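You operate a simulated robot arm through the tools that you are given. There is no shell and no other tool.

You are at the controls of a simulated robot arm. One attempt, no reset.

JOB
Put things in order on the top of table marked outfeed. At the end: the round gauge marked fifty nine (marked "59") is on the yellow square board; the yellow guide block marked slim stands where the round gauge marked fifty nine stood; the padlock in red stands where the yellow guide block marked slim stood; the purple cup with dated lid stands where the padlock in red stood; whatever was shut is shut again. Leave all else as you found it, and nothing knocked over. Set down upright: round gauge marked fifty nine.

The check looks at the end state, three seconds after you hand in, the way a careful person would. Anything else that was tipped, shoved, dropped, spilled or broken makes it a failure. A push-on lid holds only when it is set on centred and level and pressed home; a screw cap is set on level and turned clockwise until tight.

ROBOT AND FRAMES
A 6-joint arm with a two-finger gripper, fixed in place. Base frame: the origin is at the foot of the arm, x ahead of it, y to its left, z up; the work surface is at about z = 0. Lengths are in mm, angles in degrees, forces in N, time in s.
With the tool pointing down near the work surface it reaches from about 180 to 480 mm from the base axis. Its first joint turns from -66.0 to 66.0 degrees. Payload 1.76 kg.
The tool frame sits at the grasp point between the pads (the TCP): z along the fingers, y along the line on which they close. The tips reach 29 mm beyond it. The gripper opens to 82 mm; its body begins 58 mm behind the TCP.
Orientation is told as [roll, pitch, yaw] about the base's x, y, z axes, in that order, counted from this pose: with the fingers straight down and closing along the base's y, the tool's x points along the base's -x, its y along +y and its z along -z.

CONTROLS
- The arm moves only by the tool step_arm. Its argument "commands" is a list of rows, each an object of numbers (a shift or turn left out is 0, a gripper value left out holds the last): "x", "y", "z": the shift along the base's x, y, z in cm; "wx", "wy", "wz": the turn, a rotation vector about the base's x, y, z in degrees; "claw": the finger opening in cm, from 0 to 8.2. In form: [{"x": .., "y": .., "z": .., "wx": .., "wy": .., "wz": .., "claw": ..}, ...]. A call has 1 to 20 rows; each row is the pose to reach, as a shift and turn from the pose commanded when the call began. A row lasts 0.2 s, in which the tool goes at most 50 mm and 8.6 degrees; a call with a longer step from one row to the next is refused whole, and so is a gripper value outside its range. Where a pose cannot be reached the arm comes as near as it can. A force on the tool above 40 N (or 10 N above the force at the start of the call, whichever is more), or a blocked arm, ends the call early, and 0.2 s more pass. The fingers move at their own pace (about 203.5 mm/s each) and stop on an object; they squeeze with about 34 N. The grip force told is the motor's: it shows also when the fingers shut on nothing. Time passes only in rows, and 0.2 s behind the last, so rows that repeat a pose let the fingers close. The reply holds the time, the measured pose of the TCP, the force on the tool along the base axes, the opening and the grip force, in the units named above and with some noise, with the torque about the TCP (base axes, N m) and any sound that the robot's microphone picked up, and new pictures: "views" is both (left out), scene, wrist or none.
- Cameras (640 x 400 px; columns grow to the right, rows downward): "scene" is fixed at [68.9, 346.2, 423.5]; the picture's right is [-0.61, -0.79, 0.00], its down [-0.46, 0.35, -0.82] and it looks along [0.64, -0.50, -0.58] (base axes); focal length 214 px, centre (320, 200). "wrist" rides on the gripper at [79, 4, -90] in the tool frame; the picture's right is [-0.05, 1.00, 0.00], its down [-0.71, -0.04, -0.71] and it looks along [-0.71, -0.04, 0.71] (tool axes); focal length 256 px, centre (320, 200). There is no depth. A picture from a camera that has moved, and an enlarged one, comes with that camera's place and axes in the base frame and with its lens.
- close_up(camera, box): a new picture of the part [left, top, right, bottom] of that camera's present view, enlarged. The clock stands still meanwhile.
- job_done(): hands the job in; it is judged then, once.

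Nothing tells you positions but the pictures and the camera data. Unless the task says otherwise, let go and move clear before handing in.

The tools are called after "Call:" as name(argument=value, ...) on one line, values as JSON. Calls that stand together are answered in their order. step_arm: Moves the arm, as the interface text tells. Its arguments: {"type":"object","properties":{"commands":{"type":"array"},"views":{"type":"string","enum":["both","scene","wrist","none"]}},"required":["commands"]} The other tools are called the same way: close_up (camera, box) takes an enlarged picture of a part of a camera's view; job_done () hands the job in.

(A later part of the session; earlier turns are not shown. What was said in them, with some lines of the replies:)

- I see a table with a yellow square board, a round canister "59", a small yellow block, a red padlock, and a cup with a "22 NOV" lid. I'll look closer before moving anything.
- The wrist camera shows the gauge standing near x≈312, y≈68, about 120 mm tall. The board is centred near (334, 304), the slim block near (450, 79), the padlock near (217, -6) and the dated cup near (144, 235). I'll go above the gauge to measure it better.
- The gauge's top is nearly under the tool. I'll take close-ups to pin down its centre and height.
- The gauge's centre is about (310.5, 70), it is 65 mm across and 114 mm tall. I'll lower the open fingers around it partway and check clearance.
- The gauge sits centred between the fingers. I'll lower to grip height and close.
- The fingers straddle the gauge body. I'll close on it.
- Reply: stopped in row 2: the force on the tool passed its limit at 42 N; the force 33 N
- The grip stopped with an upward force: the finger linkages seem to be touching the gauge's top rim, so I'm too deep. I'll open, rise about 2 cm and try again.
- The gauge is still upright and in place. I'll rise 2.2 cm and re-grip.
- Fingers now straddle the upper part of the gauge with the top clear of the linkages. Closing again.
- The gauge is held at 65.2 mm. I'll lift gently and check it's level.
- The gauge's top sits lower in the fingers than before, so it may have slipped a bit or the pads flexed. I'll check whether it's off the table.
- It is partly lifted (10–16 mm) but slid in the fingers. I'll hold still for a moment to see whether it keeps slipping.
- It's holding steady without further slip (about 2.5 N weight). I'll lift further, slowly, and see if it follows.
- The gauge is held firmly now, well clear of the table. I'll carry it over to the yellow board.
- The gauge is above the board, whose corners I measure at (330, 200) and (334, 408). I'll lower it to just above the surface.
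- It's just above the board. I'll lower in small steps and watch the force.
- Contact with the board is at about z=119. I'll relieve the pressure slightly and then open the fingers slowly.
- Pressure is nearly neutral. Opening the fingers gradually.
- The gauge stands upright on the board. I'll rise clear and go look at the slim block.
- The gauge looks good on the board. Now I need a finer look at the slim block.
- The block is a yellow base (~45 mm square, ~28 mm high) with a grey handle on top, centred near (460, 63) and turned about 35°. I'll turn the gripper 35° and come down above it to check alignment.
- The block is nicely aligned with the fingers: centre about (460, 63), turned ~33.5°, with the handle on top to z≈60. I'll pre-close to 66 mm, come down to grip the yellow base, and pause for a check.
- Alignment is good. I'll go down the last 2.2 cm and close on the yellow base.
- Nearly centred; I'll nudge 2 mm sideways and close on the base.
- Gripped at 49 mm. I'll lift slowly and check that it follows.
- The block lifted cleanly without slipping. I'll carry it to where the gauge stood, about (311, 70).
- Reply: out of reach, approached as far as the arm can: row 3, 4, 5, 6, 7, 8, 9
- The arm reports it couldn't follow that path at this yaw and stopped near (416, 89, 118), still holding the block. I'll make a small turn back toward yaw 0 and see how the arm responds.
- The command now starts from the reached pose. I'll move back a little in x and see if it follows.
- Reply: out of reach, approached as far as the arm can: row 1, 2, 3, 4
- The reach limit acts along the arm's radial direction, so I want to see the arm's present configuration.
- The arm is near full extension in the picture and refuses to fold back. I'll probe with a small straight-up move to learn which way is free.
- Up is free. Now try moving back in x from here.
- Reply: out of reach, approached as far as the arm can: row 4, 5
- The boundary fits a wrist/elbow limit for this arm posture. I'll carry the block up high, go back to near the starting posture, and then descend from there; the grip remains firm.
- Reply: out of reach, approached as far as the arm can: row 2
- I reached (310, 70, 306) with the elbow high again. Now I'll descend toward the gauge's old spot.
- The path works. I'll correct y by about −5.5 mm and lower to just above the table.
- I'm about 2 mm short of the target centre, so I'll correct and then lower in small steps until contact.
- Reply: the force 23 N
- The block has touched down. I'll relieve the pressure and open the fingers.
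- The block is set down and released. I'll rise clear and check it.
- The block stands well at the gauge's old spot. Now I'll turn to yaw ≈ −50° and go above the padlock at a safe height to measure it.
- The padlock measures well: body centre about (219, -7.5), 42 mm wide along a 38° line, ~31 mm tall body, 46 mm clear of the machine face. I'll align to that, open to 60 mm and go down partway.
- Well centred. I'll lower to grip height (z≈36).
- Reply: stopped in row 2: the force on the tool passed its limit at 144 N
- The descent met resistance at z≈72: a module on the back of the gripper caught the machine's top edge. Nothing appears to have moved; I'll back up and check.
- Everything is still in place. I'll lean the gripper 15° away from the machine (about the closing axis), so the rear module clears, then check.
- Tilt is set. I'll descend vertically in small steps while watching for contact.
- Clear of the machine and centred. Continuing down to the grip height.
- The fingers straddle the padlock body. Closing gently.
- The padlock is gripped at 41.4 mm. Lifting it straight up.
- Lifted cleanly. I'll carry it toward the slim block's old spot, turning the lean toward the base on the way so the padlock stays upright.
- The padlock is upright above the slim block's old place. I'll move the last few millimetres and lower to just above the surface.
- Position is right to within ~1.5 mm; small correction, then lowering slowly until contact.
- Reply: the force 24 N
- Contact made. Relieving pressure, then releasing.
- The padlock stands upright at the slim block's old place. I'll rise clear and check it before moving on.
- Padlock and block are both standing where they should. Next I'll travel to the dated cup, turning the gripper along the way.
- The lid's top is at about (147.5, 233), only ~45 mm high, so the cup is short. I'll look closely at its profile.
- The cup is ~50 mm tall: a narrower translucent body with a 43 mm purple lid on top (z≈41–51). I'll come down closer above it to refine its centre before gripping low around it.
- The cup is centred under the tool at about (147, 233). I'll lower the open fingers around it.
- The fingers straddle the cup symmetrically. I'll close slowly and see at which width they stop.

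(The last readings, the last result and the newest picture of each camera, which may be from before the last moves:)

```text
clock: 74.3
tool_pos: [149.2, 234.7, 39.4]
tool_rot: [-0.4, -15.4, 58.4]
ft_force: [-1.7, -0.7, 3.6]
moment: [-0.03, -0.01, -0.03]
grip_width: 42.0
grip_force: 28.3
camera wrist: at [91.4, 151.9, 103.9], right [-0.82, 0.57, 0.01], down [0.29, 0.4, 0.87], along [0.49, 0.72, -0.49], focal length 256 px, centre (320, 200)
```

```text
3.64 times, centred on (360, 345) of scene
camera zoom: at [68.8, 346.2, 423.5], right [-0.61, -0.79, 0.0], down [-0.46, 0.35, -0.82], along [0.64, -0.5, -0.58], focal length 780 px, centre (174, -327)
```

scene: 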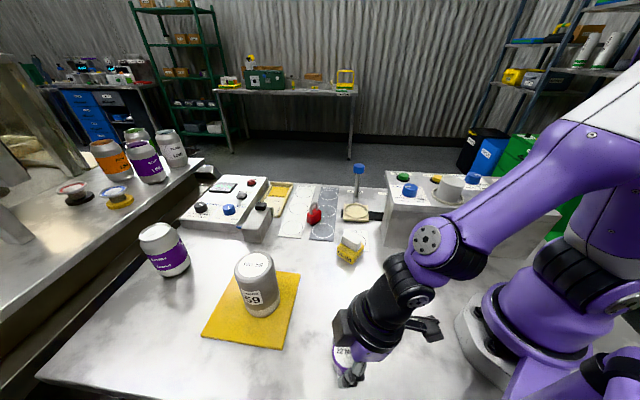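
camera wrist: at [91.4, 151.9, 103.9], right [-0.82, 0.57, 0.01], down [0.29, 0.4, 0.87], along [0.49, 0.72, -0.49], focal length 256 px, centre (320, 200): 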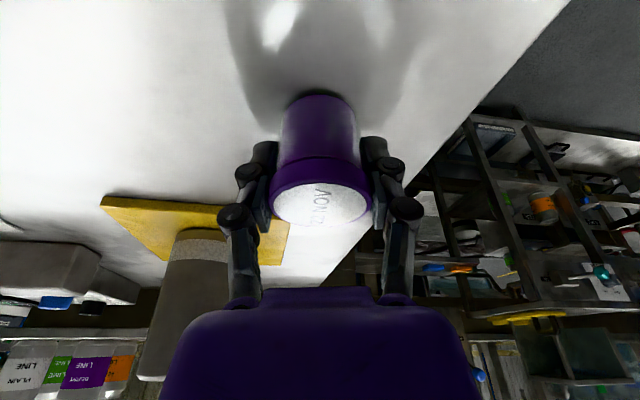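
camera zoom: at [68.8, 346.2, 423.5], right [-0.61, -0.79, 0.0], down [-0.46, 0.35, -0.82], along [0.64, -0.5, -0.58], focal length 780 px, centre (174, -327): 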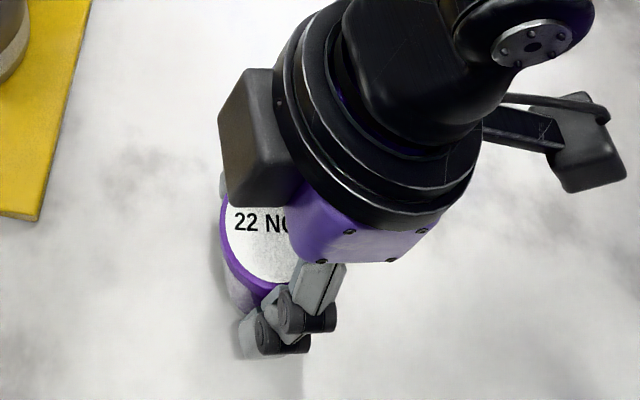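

The fingers stopped at 42 mm. I'll close a bit more for full grip and lift just 4 mm to check whether the whole cup comes along.

Call:
step_arm(commands=[{"claw": 3.9}, {"claw": 3.7}, {"z": 0.1, "claw": 3.7}, {"z": 0.2}, {"z": 0.3}, {"z": 0.4}, {"z": 0.4}])

Call:
close_up(camera="wrist", box=[200, 60, 440, 260])

Call:
close_up(camera="scene", box=[310, 310, 410, 400])

```text
clock: 75.9
tool_pos: [148.3, 235.1, 44.3]
tool_rot: [-0.4, -15.4, 58.3]
ft_force: [-0.1, -0.3, -0.3]
moment: [0.0, -0.02, 0.05]
grip_width: 41.6
grip_force: 33.8
camera wrist: at [91.8, 151.2, 108.5], right [-0.82, 0.57, 0.01], down [0.29, 0.4, 0.87], along [0.49, 0.72, -0.49], focal length 256 px, centre (320, 200)
```

scene: 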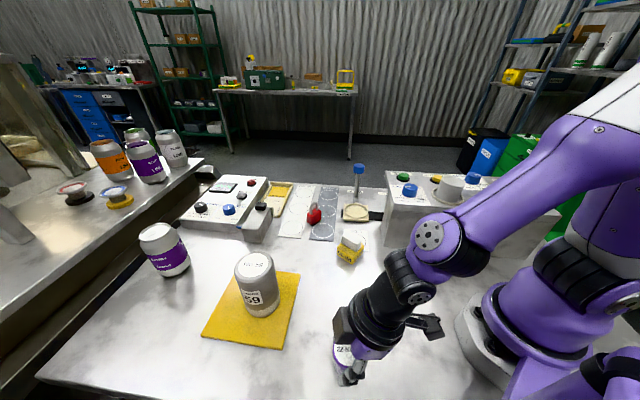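
wrist: 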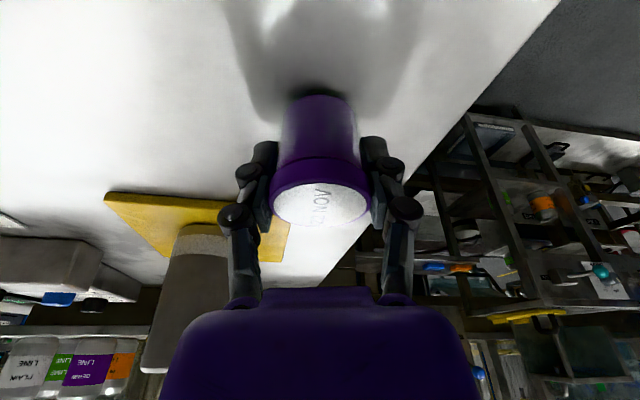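

```text
2.00 times, centred on (320, 160) of wrist
camera zoom: at [91.8, 151.2, 108.5], right [-0.82, 0.57, 0.01], down [0.29, 0.4, 0.87], along [0.49, 0.72, -0.49], focal length 512 px, centre (320, 280)
```

zoom: 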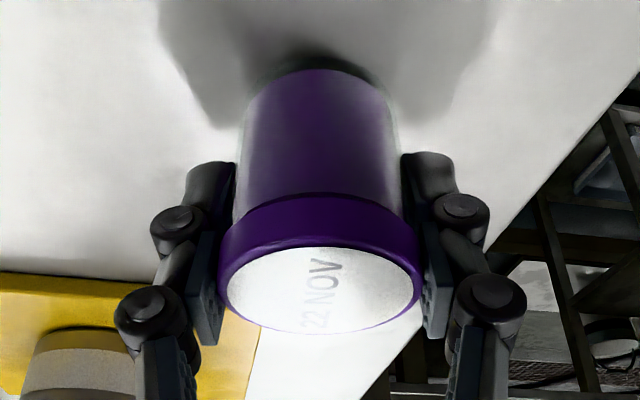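

```text
4.44 times, centred on (360, 355) of scene
camera zoom: at [68.9, 346.2, 423.5], right [-0.61, -0.79, 0.0], down [-0.46, 0.35, -0.82], along [0.64, -0.5, -0.58], focal length 953 px, centre (142, -489)
```

zoom: 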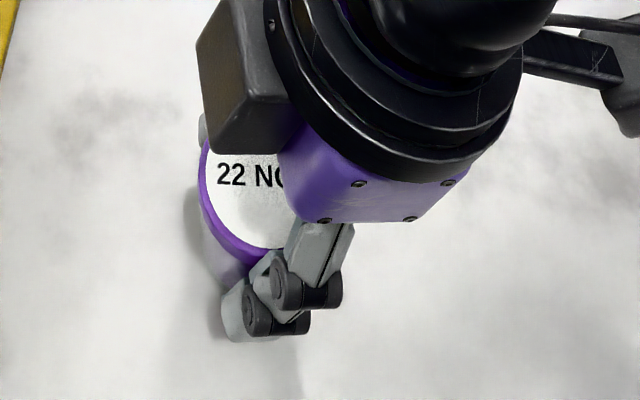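

The whole cup rises together, lid and body. Before carrying it near the machine I want to know how far the gripper's rear module sticks out, so I'll look at it closely.

Call:
close_up(camera="scene", box=[320, 290, 400, 360])

Call:
close_up(camera="scene", box=[320, 230, 460, 390])

```text
5.71 times, centred on (360, 325) of scene
camera zoom: at [68.9, 346.2, 423.5], right [-0.61, -0.79, 0.0], down [-0.46, 0.35, -0.82], along [0.64, -0.5, -0.58], focal length 1226 px, centre (91, -514)
```

zoom: 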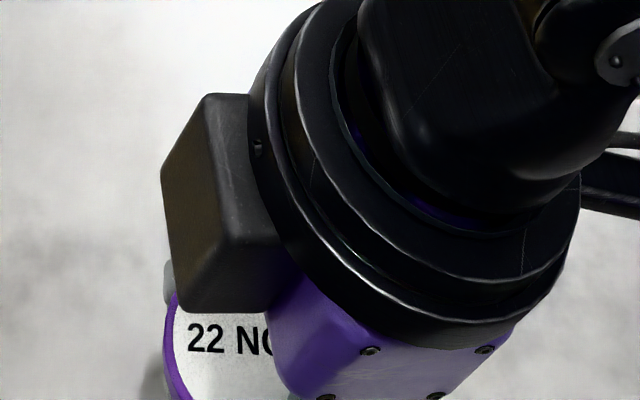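

```text
2.50 times, centred on (390, 310) of scene
camera zoom: at [68.9, 346.2, 423.5], right [-0.61, -0.79, 0.0], down [-0.46, 0.35, -0.82], along [0.64, -0.5, -0.58], focal length 536 px, centre (145, -75)
```

zoom: 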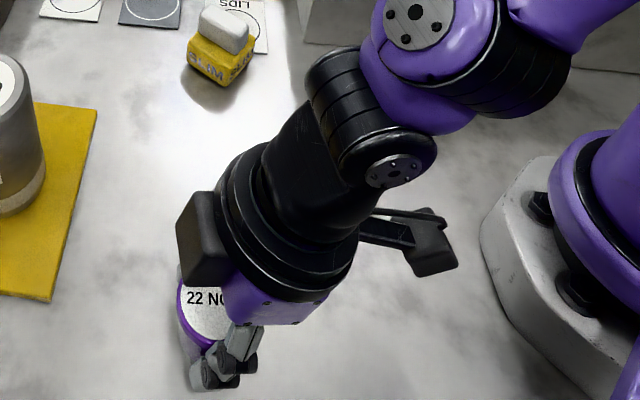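

The rear module sticks out ~41 mm at 67–103 mm above the grasp point, so with the 15° lean it will clear the machine. I'll lift the cup 1.5 cm more and carry it low, turning to yaw −52° on the way.

Call:
step_arm(commands=[{"z": 0.5}, {"x": 0.3, "y": -0.5, "z": 1.0, "wz": -3}, {"x": 0.9, "y": -1.5, "z": 1.5, "wz": -10}, {"x": 1.6, "y": -2.8, "z": 1.6, "wz": -17}, {"x": 2.3, "y": -4.1, "z": 1.6, "wz": -24}, {"x": 3.0, "y": -5.4, "z": 1.6, "wz": -31}, {"x": 3.7, "y": -6.7, "z": 1.6, "wz": -38}, {"x": 4.3, "y": -8.0, "z": 1.6, "wz": -45}, {"x": 4.8, "y": -9.5, "z": 1.6, "wz": -52}, {"x": 5.3, "y": -11.0, "z": 1.6, "wz": -59}, {"x": 5.7, "y": -12.5, "z": 1.6, "wz": -66}, {"x": 6.0, "y": -14.0, "z": 1.6, "wz": -73}, {"x": 6.3, "y": -15.4, "z": 1.6, "wz": -80}, {"x": 6.5, "y": -16.5, "z": 1.6, "wz": -87}, {"x": 6.6, "y": -17.5, "z": 1.6, "wz": -94}, {"x": 6.7, "y": -18.5, "z": 1.6, "wz": -101}, {"x": 6.8, "y": -19.3, "z": 1.6, "wz": -107}, {"x": 6.9, "y": -20.0, "z": 1.6, "wz": -110}, {"x": 6.9, "y": -20.0, "z": 1.6, "wz": -110}])

Call:
close_up(camera="scene", box=[320, 190, 460, 320])

Call:
close_up(camera="wrist", box=[200, 40, 440, 240])

```text
clock: 79.9
tool_pos: [218.0, 34.9, 58.4]
tool_rot: [-0.4, -15.4, -51.8]
ft_force: [0.6, 0.9, -0.9]
moment: [0.03, -0.01, 0.0]
grip_width: 41.7
grip_force: 34.3
camera wrist: at [159.1, 115.6, 123.0], right [0.82, 0.58, 0.01], down [0.28, -0.41, 0.87], along [0.5, -0.71, -0.49], focal length 256 px, centre (320, 200)
```

scene: 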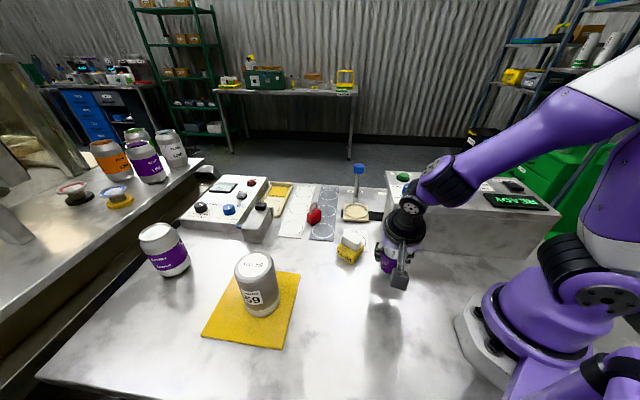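
wrist: 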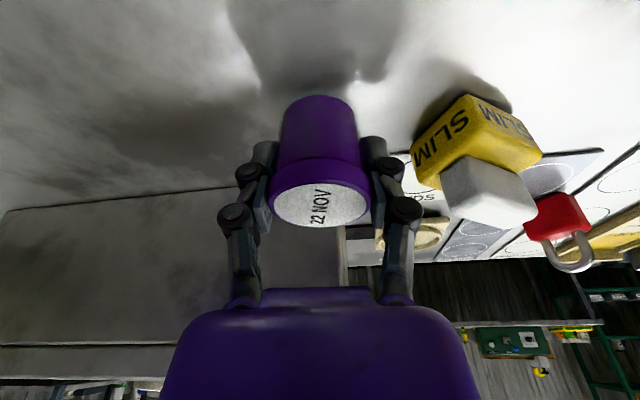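

```text
3.08 times, centred on (390, 255) of scene
camera zoom: at [68.9, 346.2, 423.5], right [-0.61, -0.79, 0.0], down [-0.46, 0.35, -0.82], along [0.64, -0.5, -0.58], focal length 660 px, centre (105, 31)
```

zoom: 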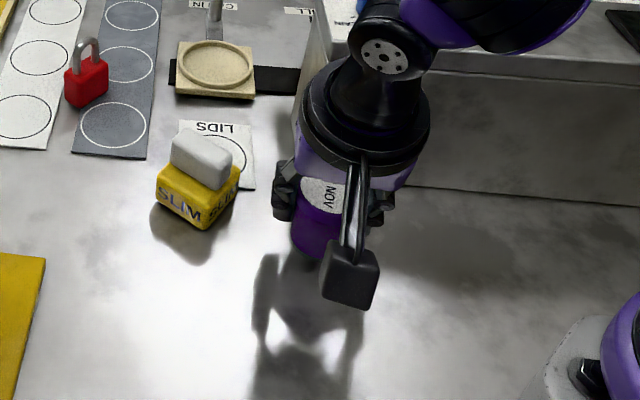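

```text
2.00 times, centred on (320, 140) of wrist
camera zoom: at [159.1, 115.6, 123.0], right [0.82, 0.58, 0.01], down [0.28, -0.41, 0.87], along [0.5, -0.71, -0.49], focal length 512 px, centre (320, 320)
```

zoom: 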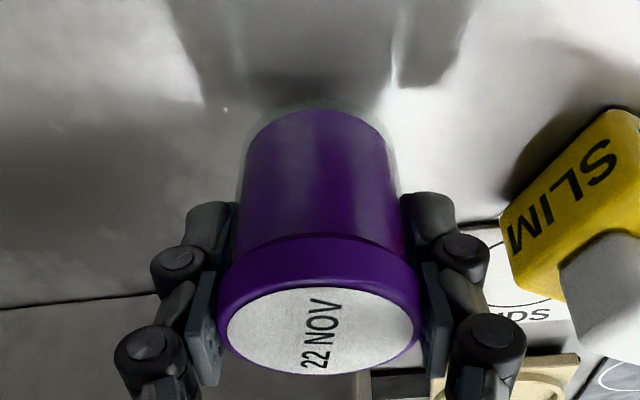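

The cup is upright with the lid in place. I'll carry on to the padlock's old spot and lower to just above the table.

Call:
step_arm(commands=[{"x": 0.05, "y": -0.8}, {"x": 0.1, "y": -1.8}, {"x": 0.15, "y": -2.8}, {"x": 0.2, "y": -3.7}, {"x": 0.23, "y": -4.36}, {"x": 0.23, "y": -4.36, "z": -0.6}, {"x": 0.23, "y": -4.36, "z": -1.2}, {"x": 0.23, "y": -4.36, "z": -1.4}, {"x": 0.23, "y": -4.36, "z": -1.4}])

Call:
close_up(camera="scene", box=[320, 170, 480, 300])

Call:
close_up(camera="wrist", box=[200, 40, 440, 240])

```text
clock: 81.9
tool_pos: [219.8, -8.3, 44.0]
tool_rot: [-0.4, -15.4, -51.8]
ft_force: [1.1, -0.3, -0.7]
moment: [0.01, -0.03, 0.04]
grip_width: 41.7
grip_force: 33.1
camera wrist: at [162.2, 72.4, 109.6], right [0.82, 0.58, 0.01], down [0.28, -0.41, 0.87], along [0.5, -0.71, -0.49], focal length 256 px, centre (320, 200)
```

scene: 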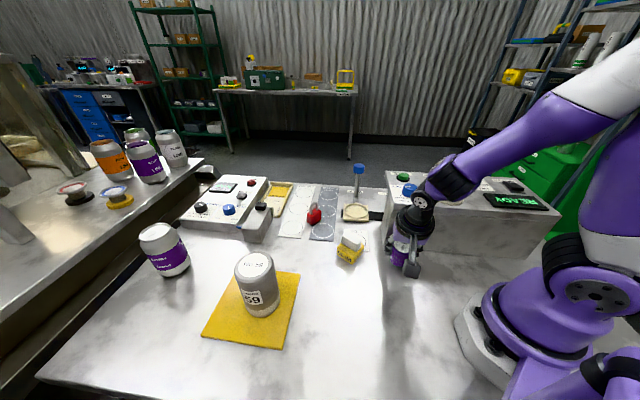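
wrist: 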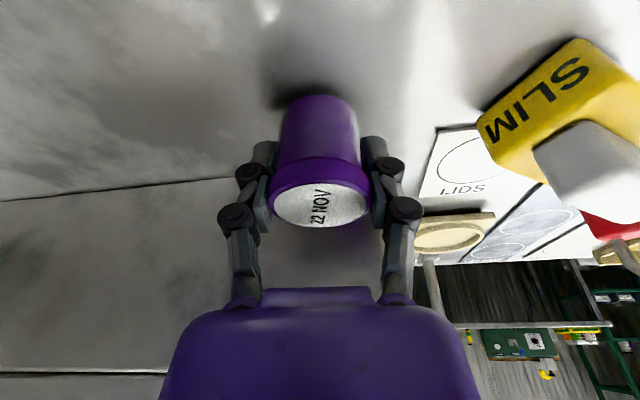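

```text
3.08 times, centred on (400, 235) of scene
camera zoom: at [68.9, 346.2, 423.5], right [-0.61, -0.79, 0.0], down [-0.46, 0.35, -0.82], along [0.64, -0.5, -0.58], focal length 660 px, centre (74, 92)
```

zoom: 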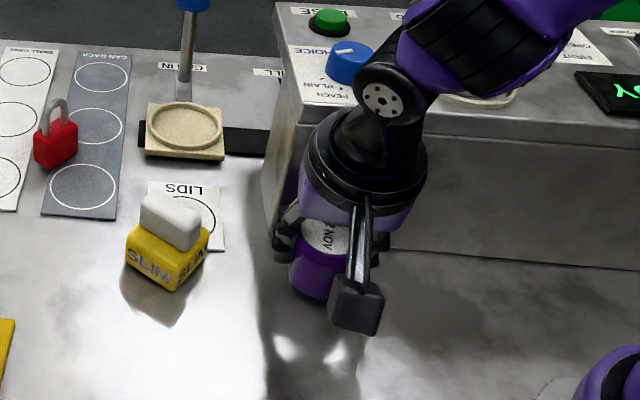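

```text
2.00 times, centred on (320, 140) of wrist
camera zoom: at [162.2, 72.4, 109.6], right [0.82, 0.58, 0.01], down [0.28, -0.41, 0.87], along [0.5, -0.71, -0.49], focal length 512 px, centre (320, 320)
```

zoom: 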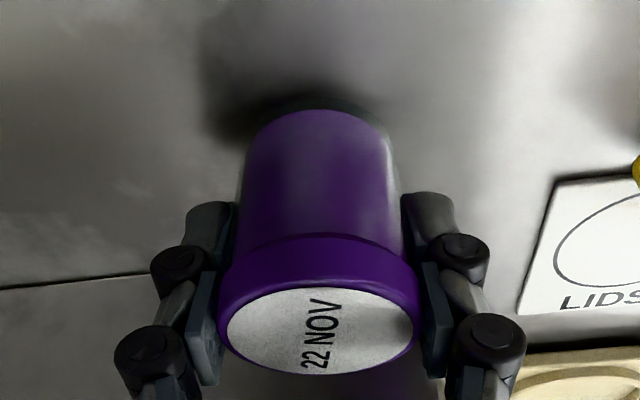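

In position within a millimetre. Lowering slowly to contact.

Call:
step_arm(commands=[{"x": -0.08, "z": -0.2}, {"x": -0.08, "z": -0.4}, {"x": -0.08, "z": -0.5}, {"x": -0.08, "z": -0.5}], views="none")

Call:
step_arm(commands=[{"z": -0.05}, {"z": -0.1}, {"z": -0.15}, {"z": -0.15}], views="none")

```text
clock: 82.9
tool_pos: [220.2, -8.4, 39.7]
tool_rot: [-0.5, -15.3, -51.7]
ft_force: [0.6, 0.2, -0.4]
moment: [-0.02, 0.01, 0.01]
grip_width: 42.0
grip_force: 33.6
```

```text
clock: 83.9
tool_pos: [220.8, -8.4, 38.1]
tool_rot: [-0.5, -15.5, -51.9]
ft_force: [-5.9, -1.6, 21.7]
moment: [0.01, 0.06, 0.01]
grip_width: 41.8
grip_force: 34.0
```

Contact made. Relieving and opening the fingers slowly.

Call:
step_arm(commands=[{"z": 0.06}, {"z": 0.1}, {"z": 0.1}], views="none")

Call:
step_arm(commands=[{"claw": 4.3}, {"claw": 4.6}, {"claw": 5.2}, {"claw": 6.0}, {"claw": 6.2}, {"claw": 6.2}])

Call:
close_up(camera="wrist", box=[200, 40, 440, 240])

Call:
close_up(camera="scene", box=[320, 170, 480, 300])

```text
clock: 84.7
tool_pos: [220.3, -8.6, 39.9]
tool_rot: [-0.5, -15.5, -51.7]
ft_force: [-0.2, -0.3, -0.7]
moment: [0.02, -0.03, -0.01]
grip_width: 41.5
grip_force: 33.9
```

```text
clock: 86.1
tool_pos: [220.4, -7.4, 38.8]
tool_rot: [-0.4, -15.4, -51.7]
ft_force: [0.0, -0.5, -0.1]
moment: [-0.02, -0.01, 0.01]
grip_width: 61.9
grip_force: 0.1
camera wrist: at [161.3, 72.4, 104.4], right [0.82, 0.58, 0.01], down [0.28, -0.41, 0.87], along [0.5, -0.71, -0.49], focal length 256 px, centre (320, 200)
```

scene: 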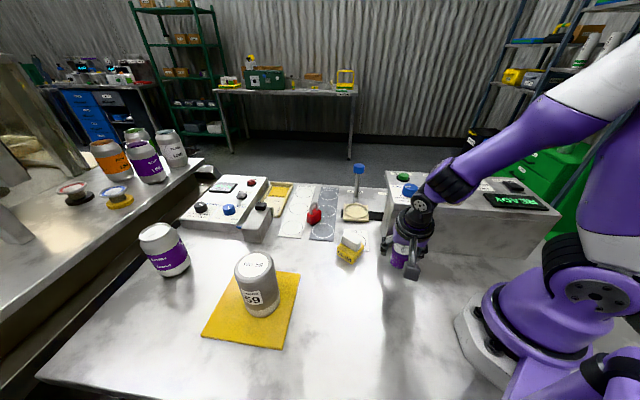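
wrist: 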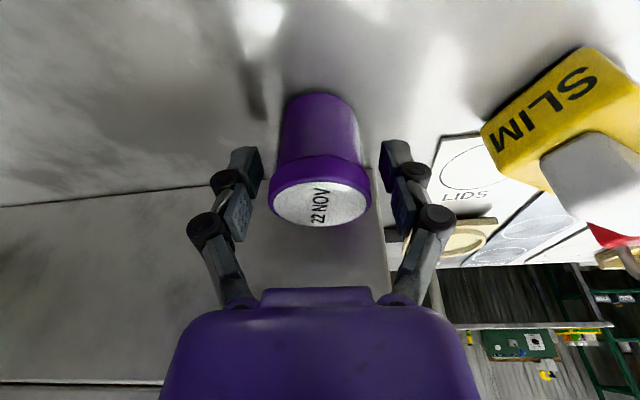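

```text
2.00 times, centred on (320, 140) of wrist
camera zoom: at [161.3, 72.4, 104.4], right [0.82, 0.58, 0.01], down [0.28, -0.41, 0.87], along [0.5, -0.71, -0.49], focal length 512 px, centre (320, 320)
```

zoom: 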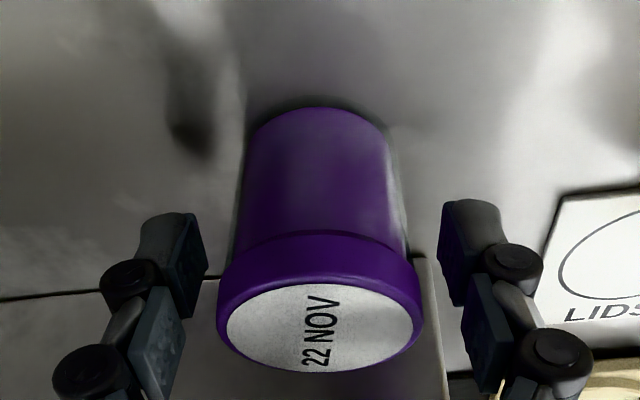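

```text
3.08 times, centred on (400, 235) of scene
camera zoom: at [68.9, 346.2, 423.5], right [-0.61, -0.79, 0.0], down [-0.46, 0.35, -0.82], along [0.64, -0.5, -0.58], focal length 660 px, centre (74, 92)
```

zoom: 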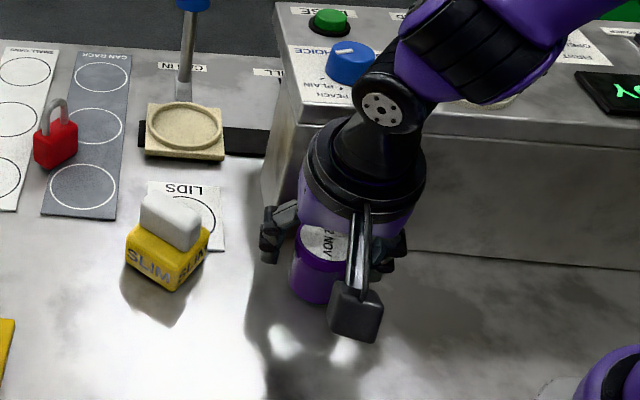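

The cup stands with its lid seated. I'll rise straight up and back away for a final check.

Call:
step_arm(commands=[{"z": 0.6}, {"z": 1.6}, {"z": 3.0}, {"z": 4.6}, {"z": 6.4}, {"z": 8.4}, {"z": 10.4}, {"z": 12.0}, {"z": 13.0, "x": -0.5, "y": 2.0}, {"z": 14.0, "x": -1.0, "y": 4.0}, {"z": 14.0, "x": -1.5, "y": 6.0}, {"z": 14.0, "x": -1.5, "y": 6.0}])

Call:
close_up(camera="scene", box=[340, 190, 460, 300])

Call:
close_up(camera="wrist", box=[200, 0, 440, 200])

```text
clock: 88.7
tool_pos: [204.7, 53.3, 180.3]
tool_rot: [-0.4, -15.4, -51.6]
ft_force: [-0.8, -0.5, 0.1]
moment: [-0.01, 0.01, 0.0]
grip_width: 62.1
grip_force: 0.0
camera wrist: at [145.7, 133.8, 245.2], right [0.82, 0.58, 0.01], down [0.28, -0.41, 0.87], along [0.5, -0.71, -0.49], focal length 256 px, centre (320, 200)
```

scene: 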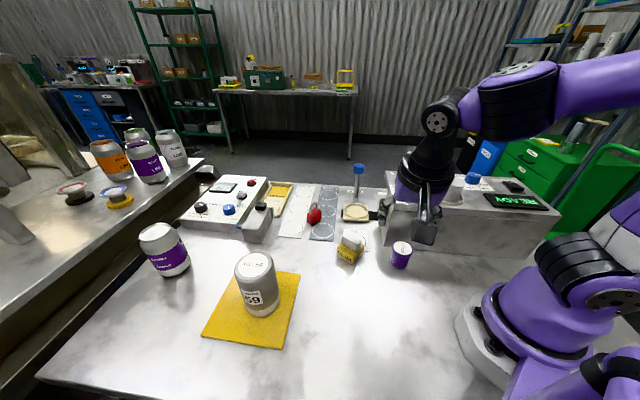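
wrist: 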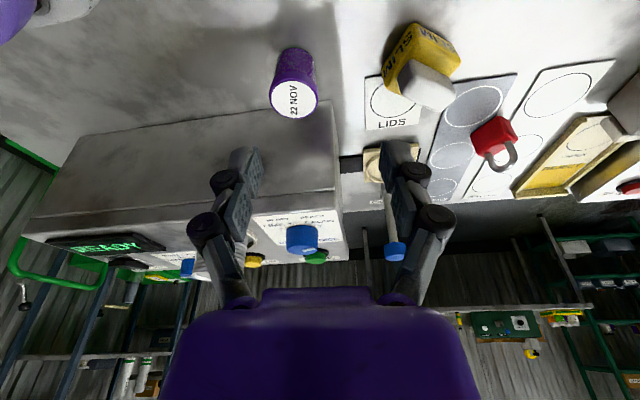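

```text
3.64 times, centred on (400, 245) of scene
camera zoom: at [68.8, 346.2, 423.5], right [-0.61, -0.79, 0.0], down [-0.46, 0.35, -0.82], along [0.64, -0.5, -0.58], focal length 780 px, centre (29, 36)
```

zoom: 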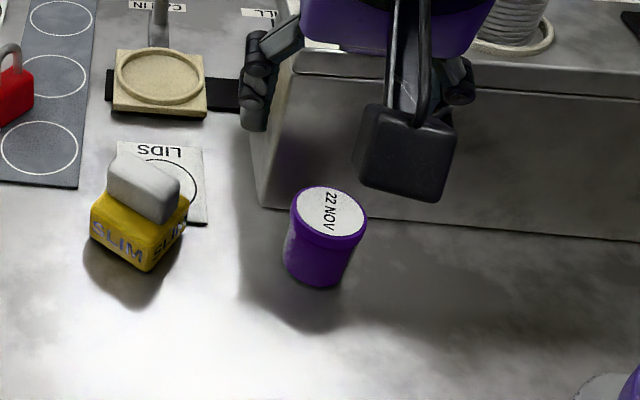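

```text
2.00 times, centred on (320, 100) of wrist
camera zoom: at [145.7, 133.8, 245.2], right [0.82, 0.58, 0.01], down [0.28, -0.41, 0.87], along [0.5, -0.71, -0.49], focal length 512 px, centre (320, 400)
```

zoom: 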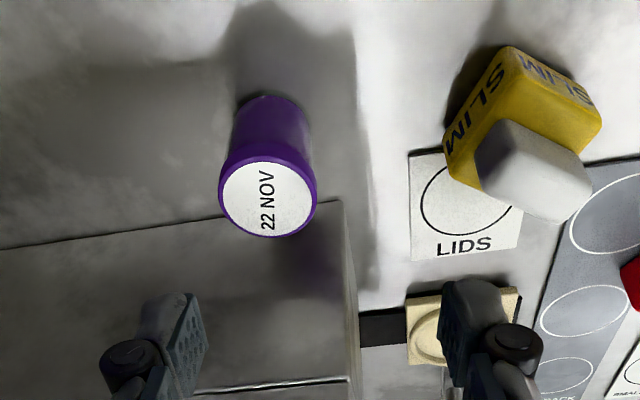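

All four objects are in place. The "59" gauge stands upright on the yellow board, the slim block stands at the gauge's old spot, the padlock is at the block's old spot, and the cup with its lid shut is at the padlock's old spot. The gripper is empty; I'll lift it a bit further and take one last look before handing in.

Call:
step_arm(commands=[{"z": 2.0, "y": 1.0}, {"z": 4.0, "y": 2.0}, {"z": 6.0, "y": 3.0}, {"z": 8.0, "y": 3.0}, {"z": 8.0, "y": 3.0}])

Call:
close_up(camera="scene", box=[180, 160, 440, 360])

```text
clock: 89.9
tool_pos: [204.5, 84.6, 257.9]
tool_rot: [-0.5, -15.4, -51.7]
ft_force: [0.0, -0.2, 0.4]
moment: [0.01, 0.03, -0.01]
grip_width: 62.0
grip_force: 0.1
camera wrist: at [145.6, 164.1, 323.8], right [0.82, 0.58, 0.01], down [0.28, -0.41, 0.87], along [0.51, -0.71, -0.49], focal length 256 px, centre (320, 200)
```

scene: 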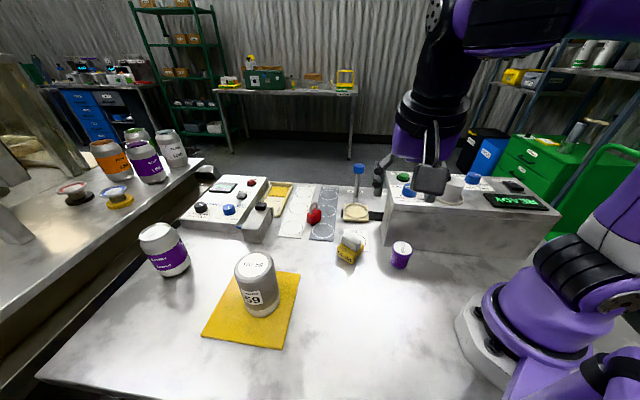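
wrist: 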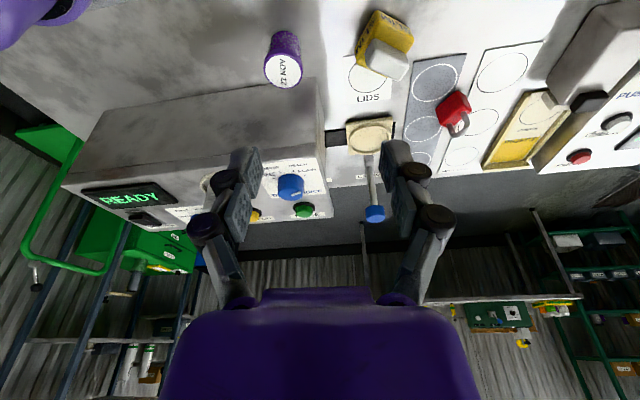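

```text
2.00 times, centred on (310, 260) of scene
camera zoom: at [68.9, 346.2, 423.5], right [-0.61, -0.79, 0.0], down [-0.46, 0.35, -0.82], along [0.64, -0.5, -0.58], focal length 429 px, centre (340, 80)
```

zoom: 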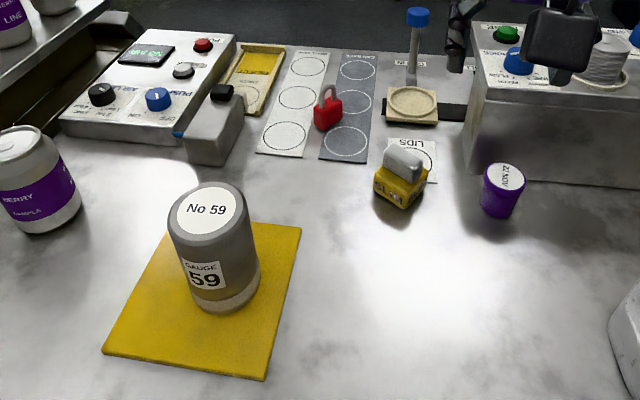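

The last look shows all four items upright in their new places, the cup's lid closed, and everything else where it was at the start. The gripper is open and well clear, so I'm handing in the job.

Call:
job_done()

```text
The job is handed in.
```

I've handed the job in. In the last pictures, all four items were upright and in their new places:

- **Round gauge 59:** standing upright on the yellow square board.
- **Yellow slim block:** standing where the gauge was, about 3–4 mm off by my estimate.
- **Red padlock:** standing where the slim block was, about 2 mm off.
- **Purple cup with the dated lid:** standing where the padlock was, about 3 mm off. I gripped it around the lid rim, and the lid stayed on and looks seated.

**Contact with the machine:** while I was lowering to the padlock, a part on the back of the gripper hit the top edge of the drink machine. The force peaked at 144 N and the arm stopped by itself. I backed off and picked the padlock up with the gripper tilted away from the machine. In the pictures afterwards, the machine and its knobs look the same as before.

**First grip on the gauge:** I closed too low and had to open and grip again higher up. The gauge then slid slightly in the fingers when I lifted it, but it stayed upright and wasn't dropped.
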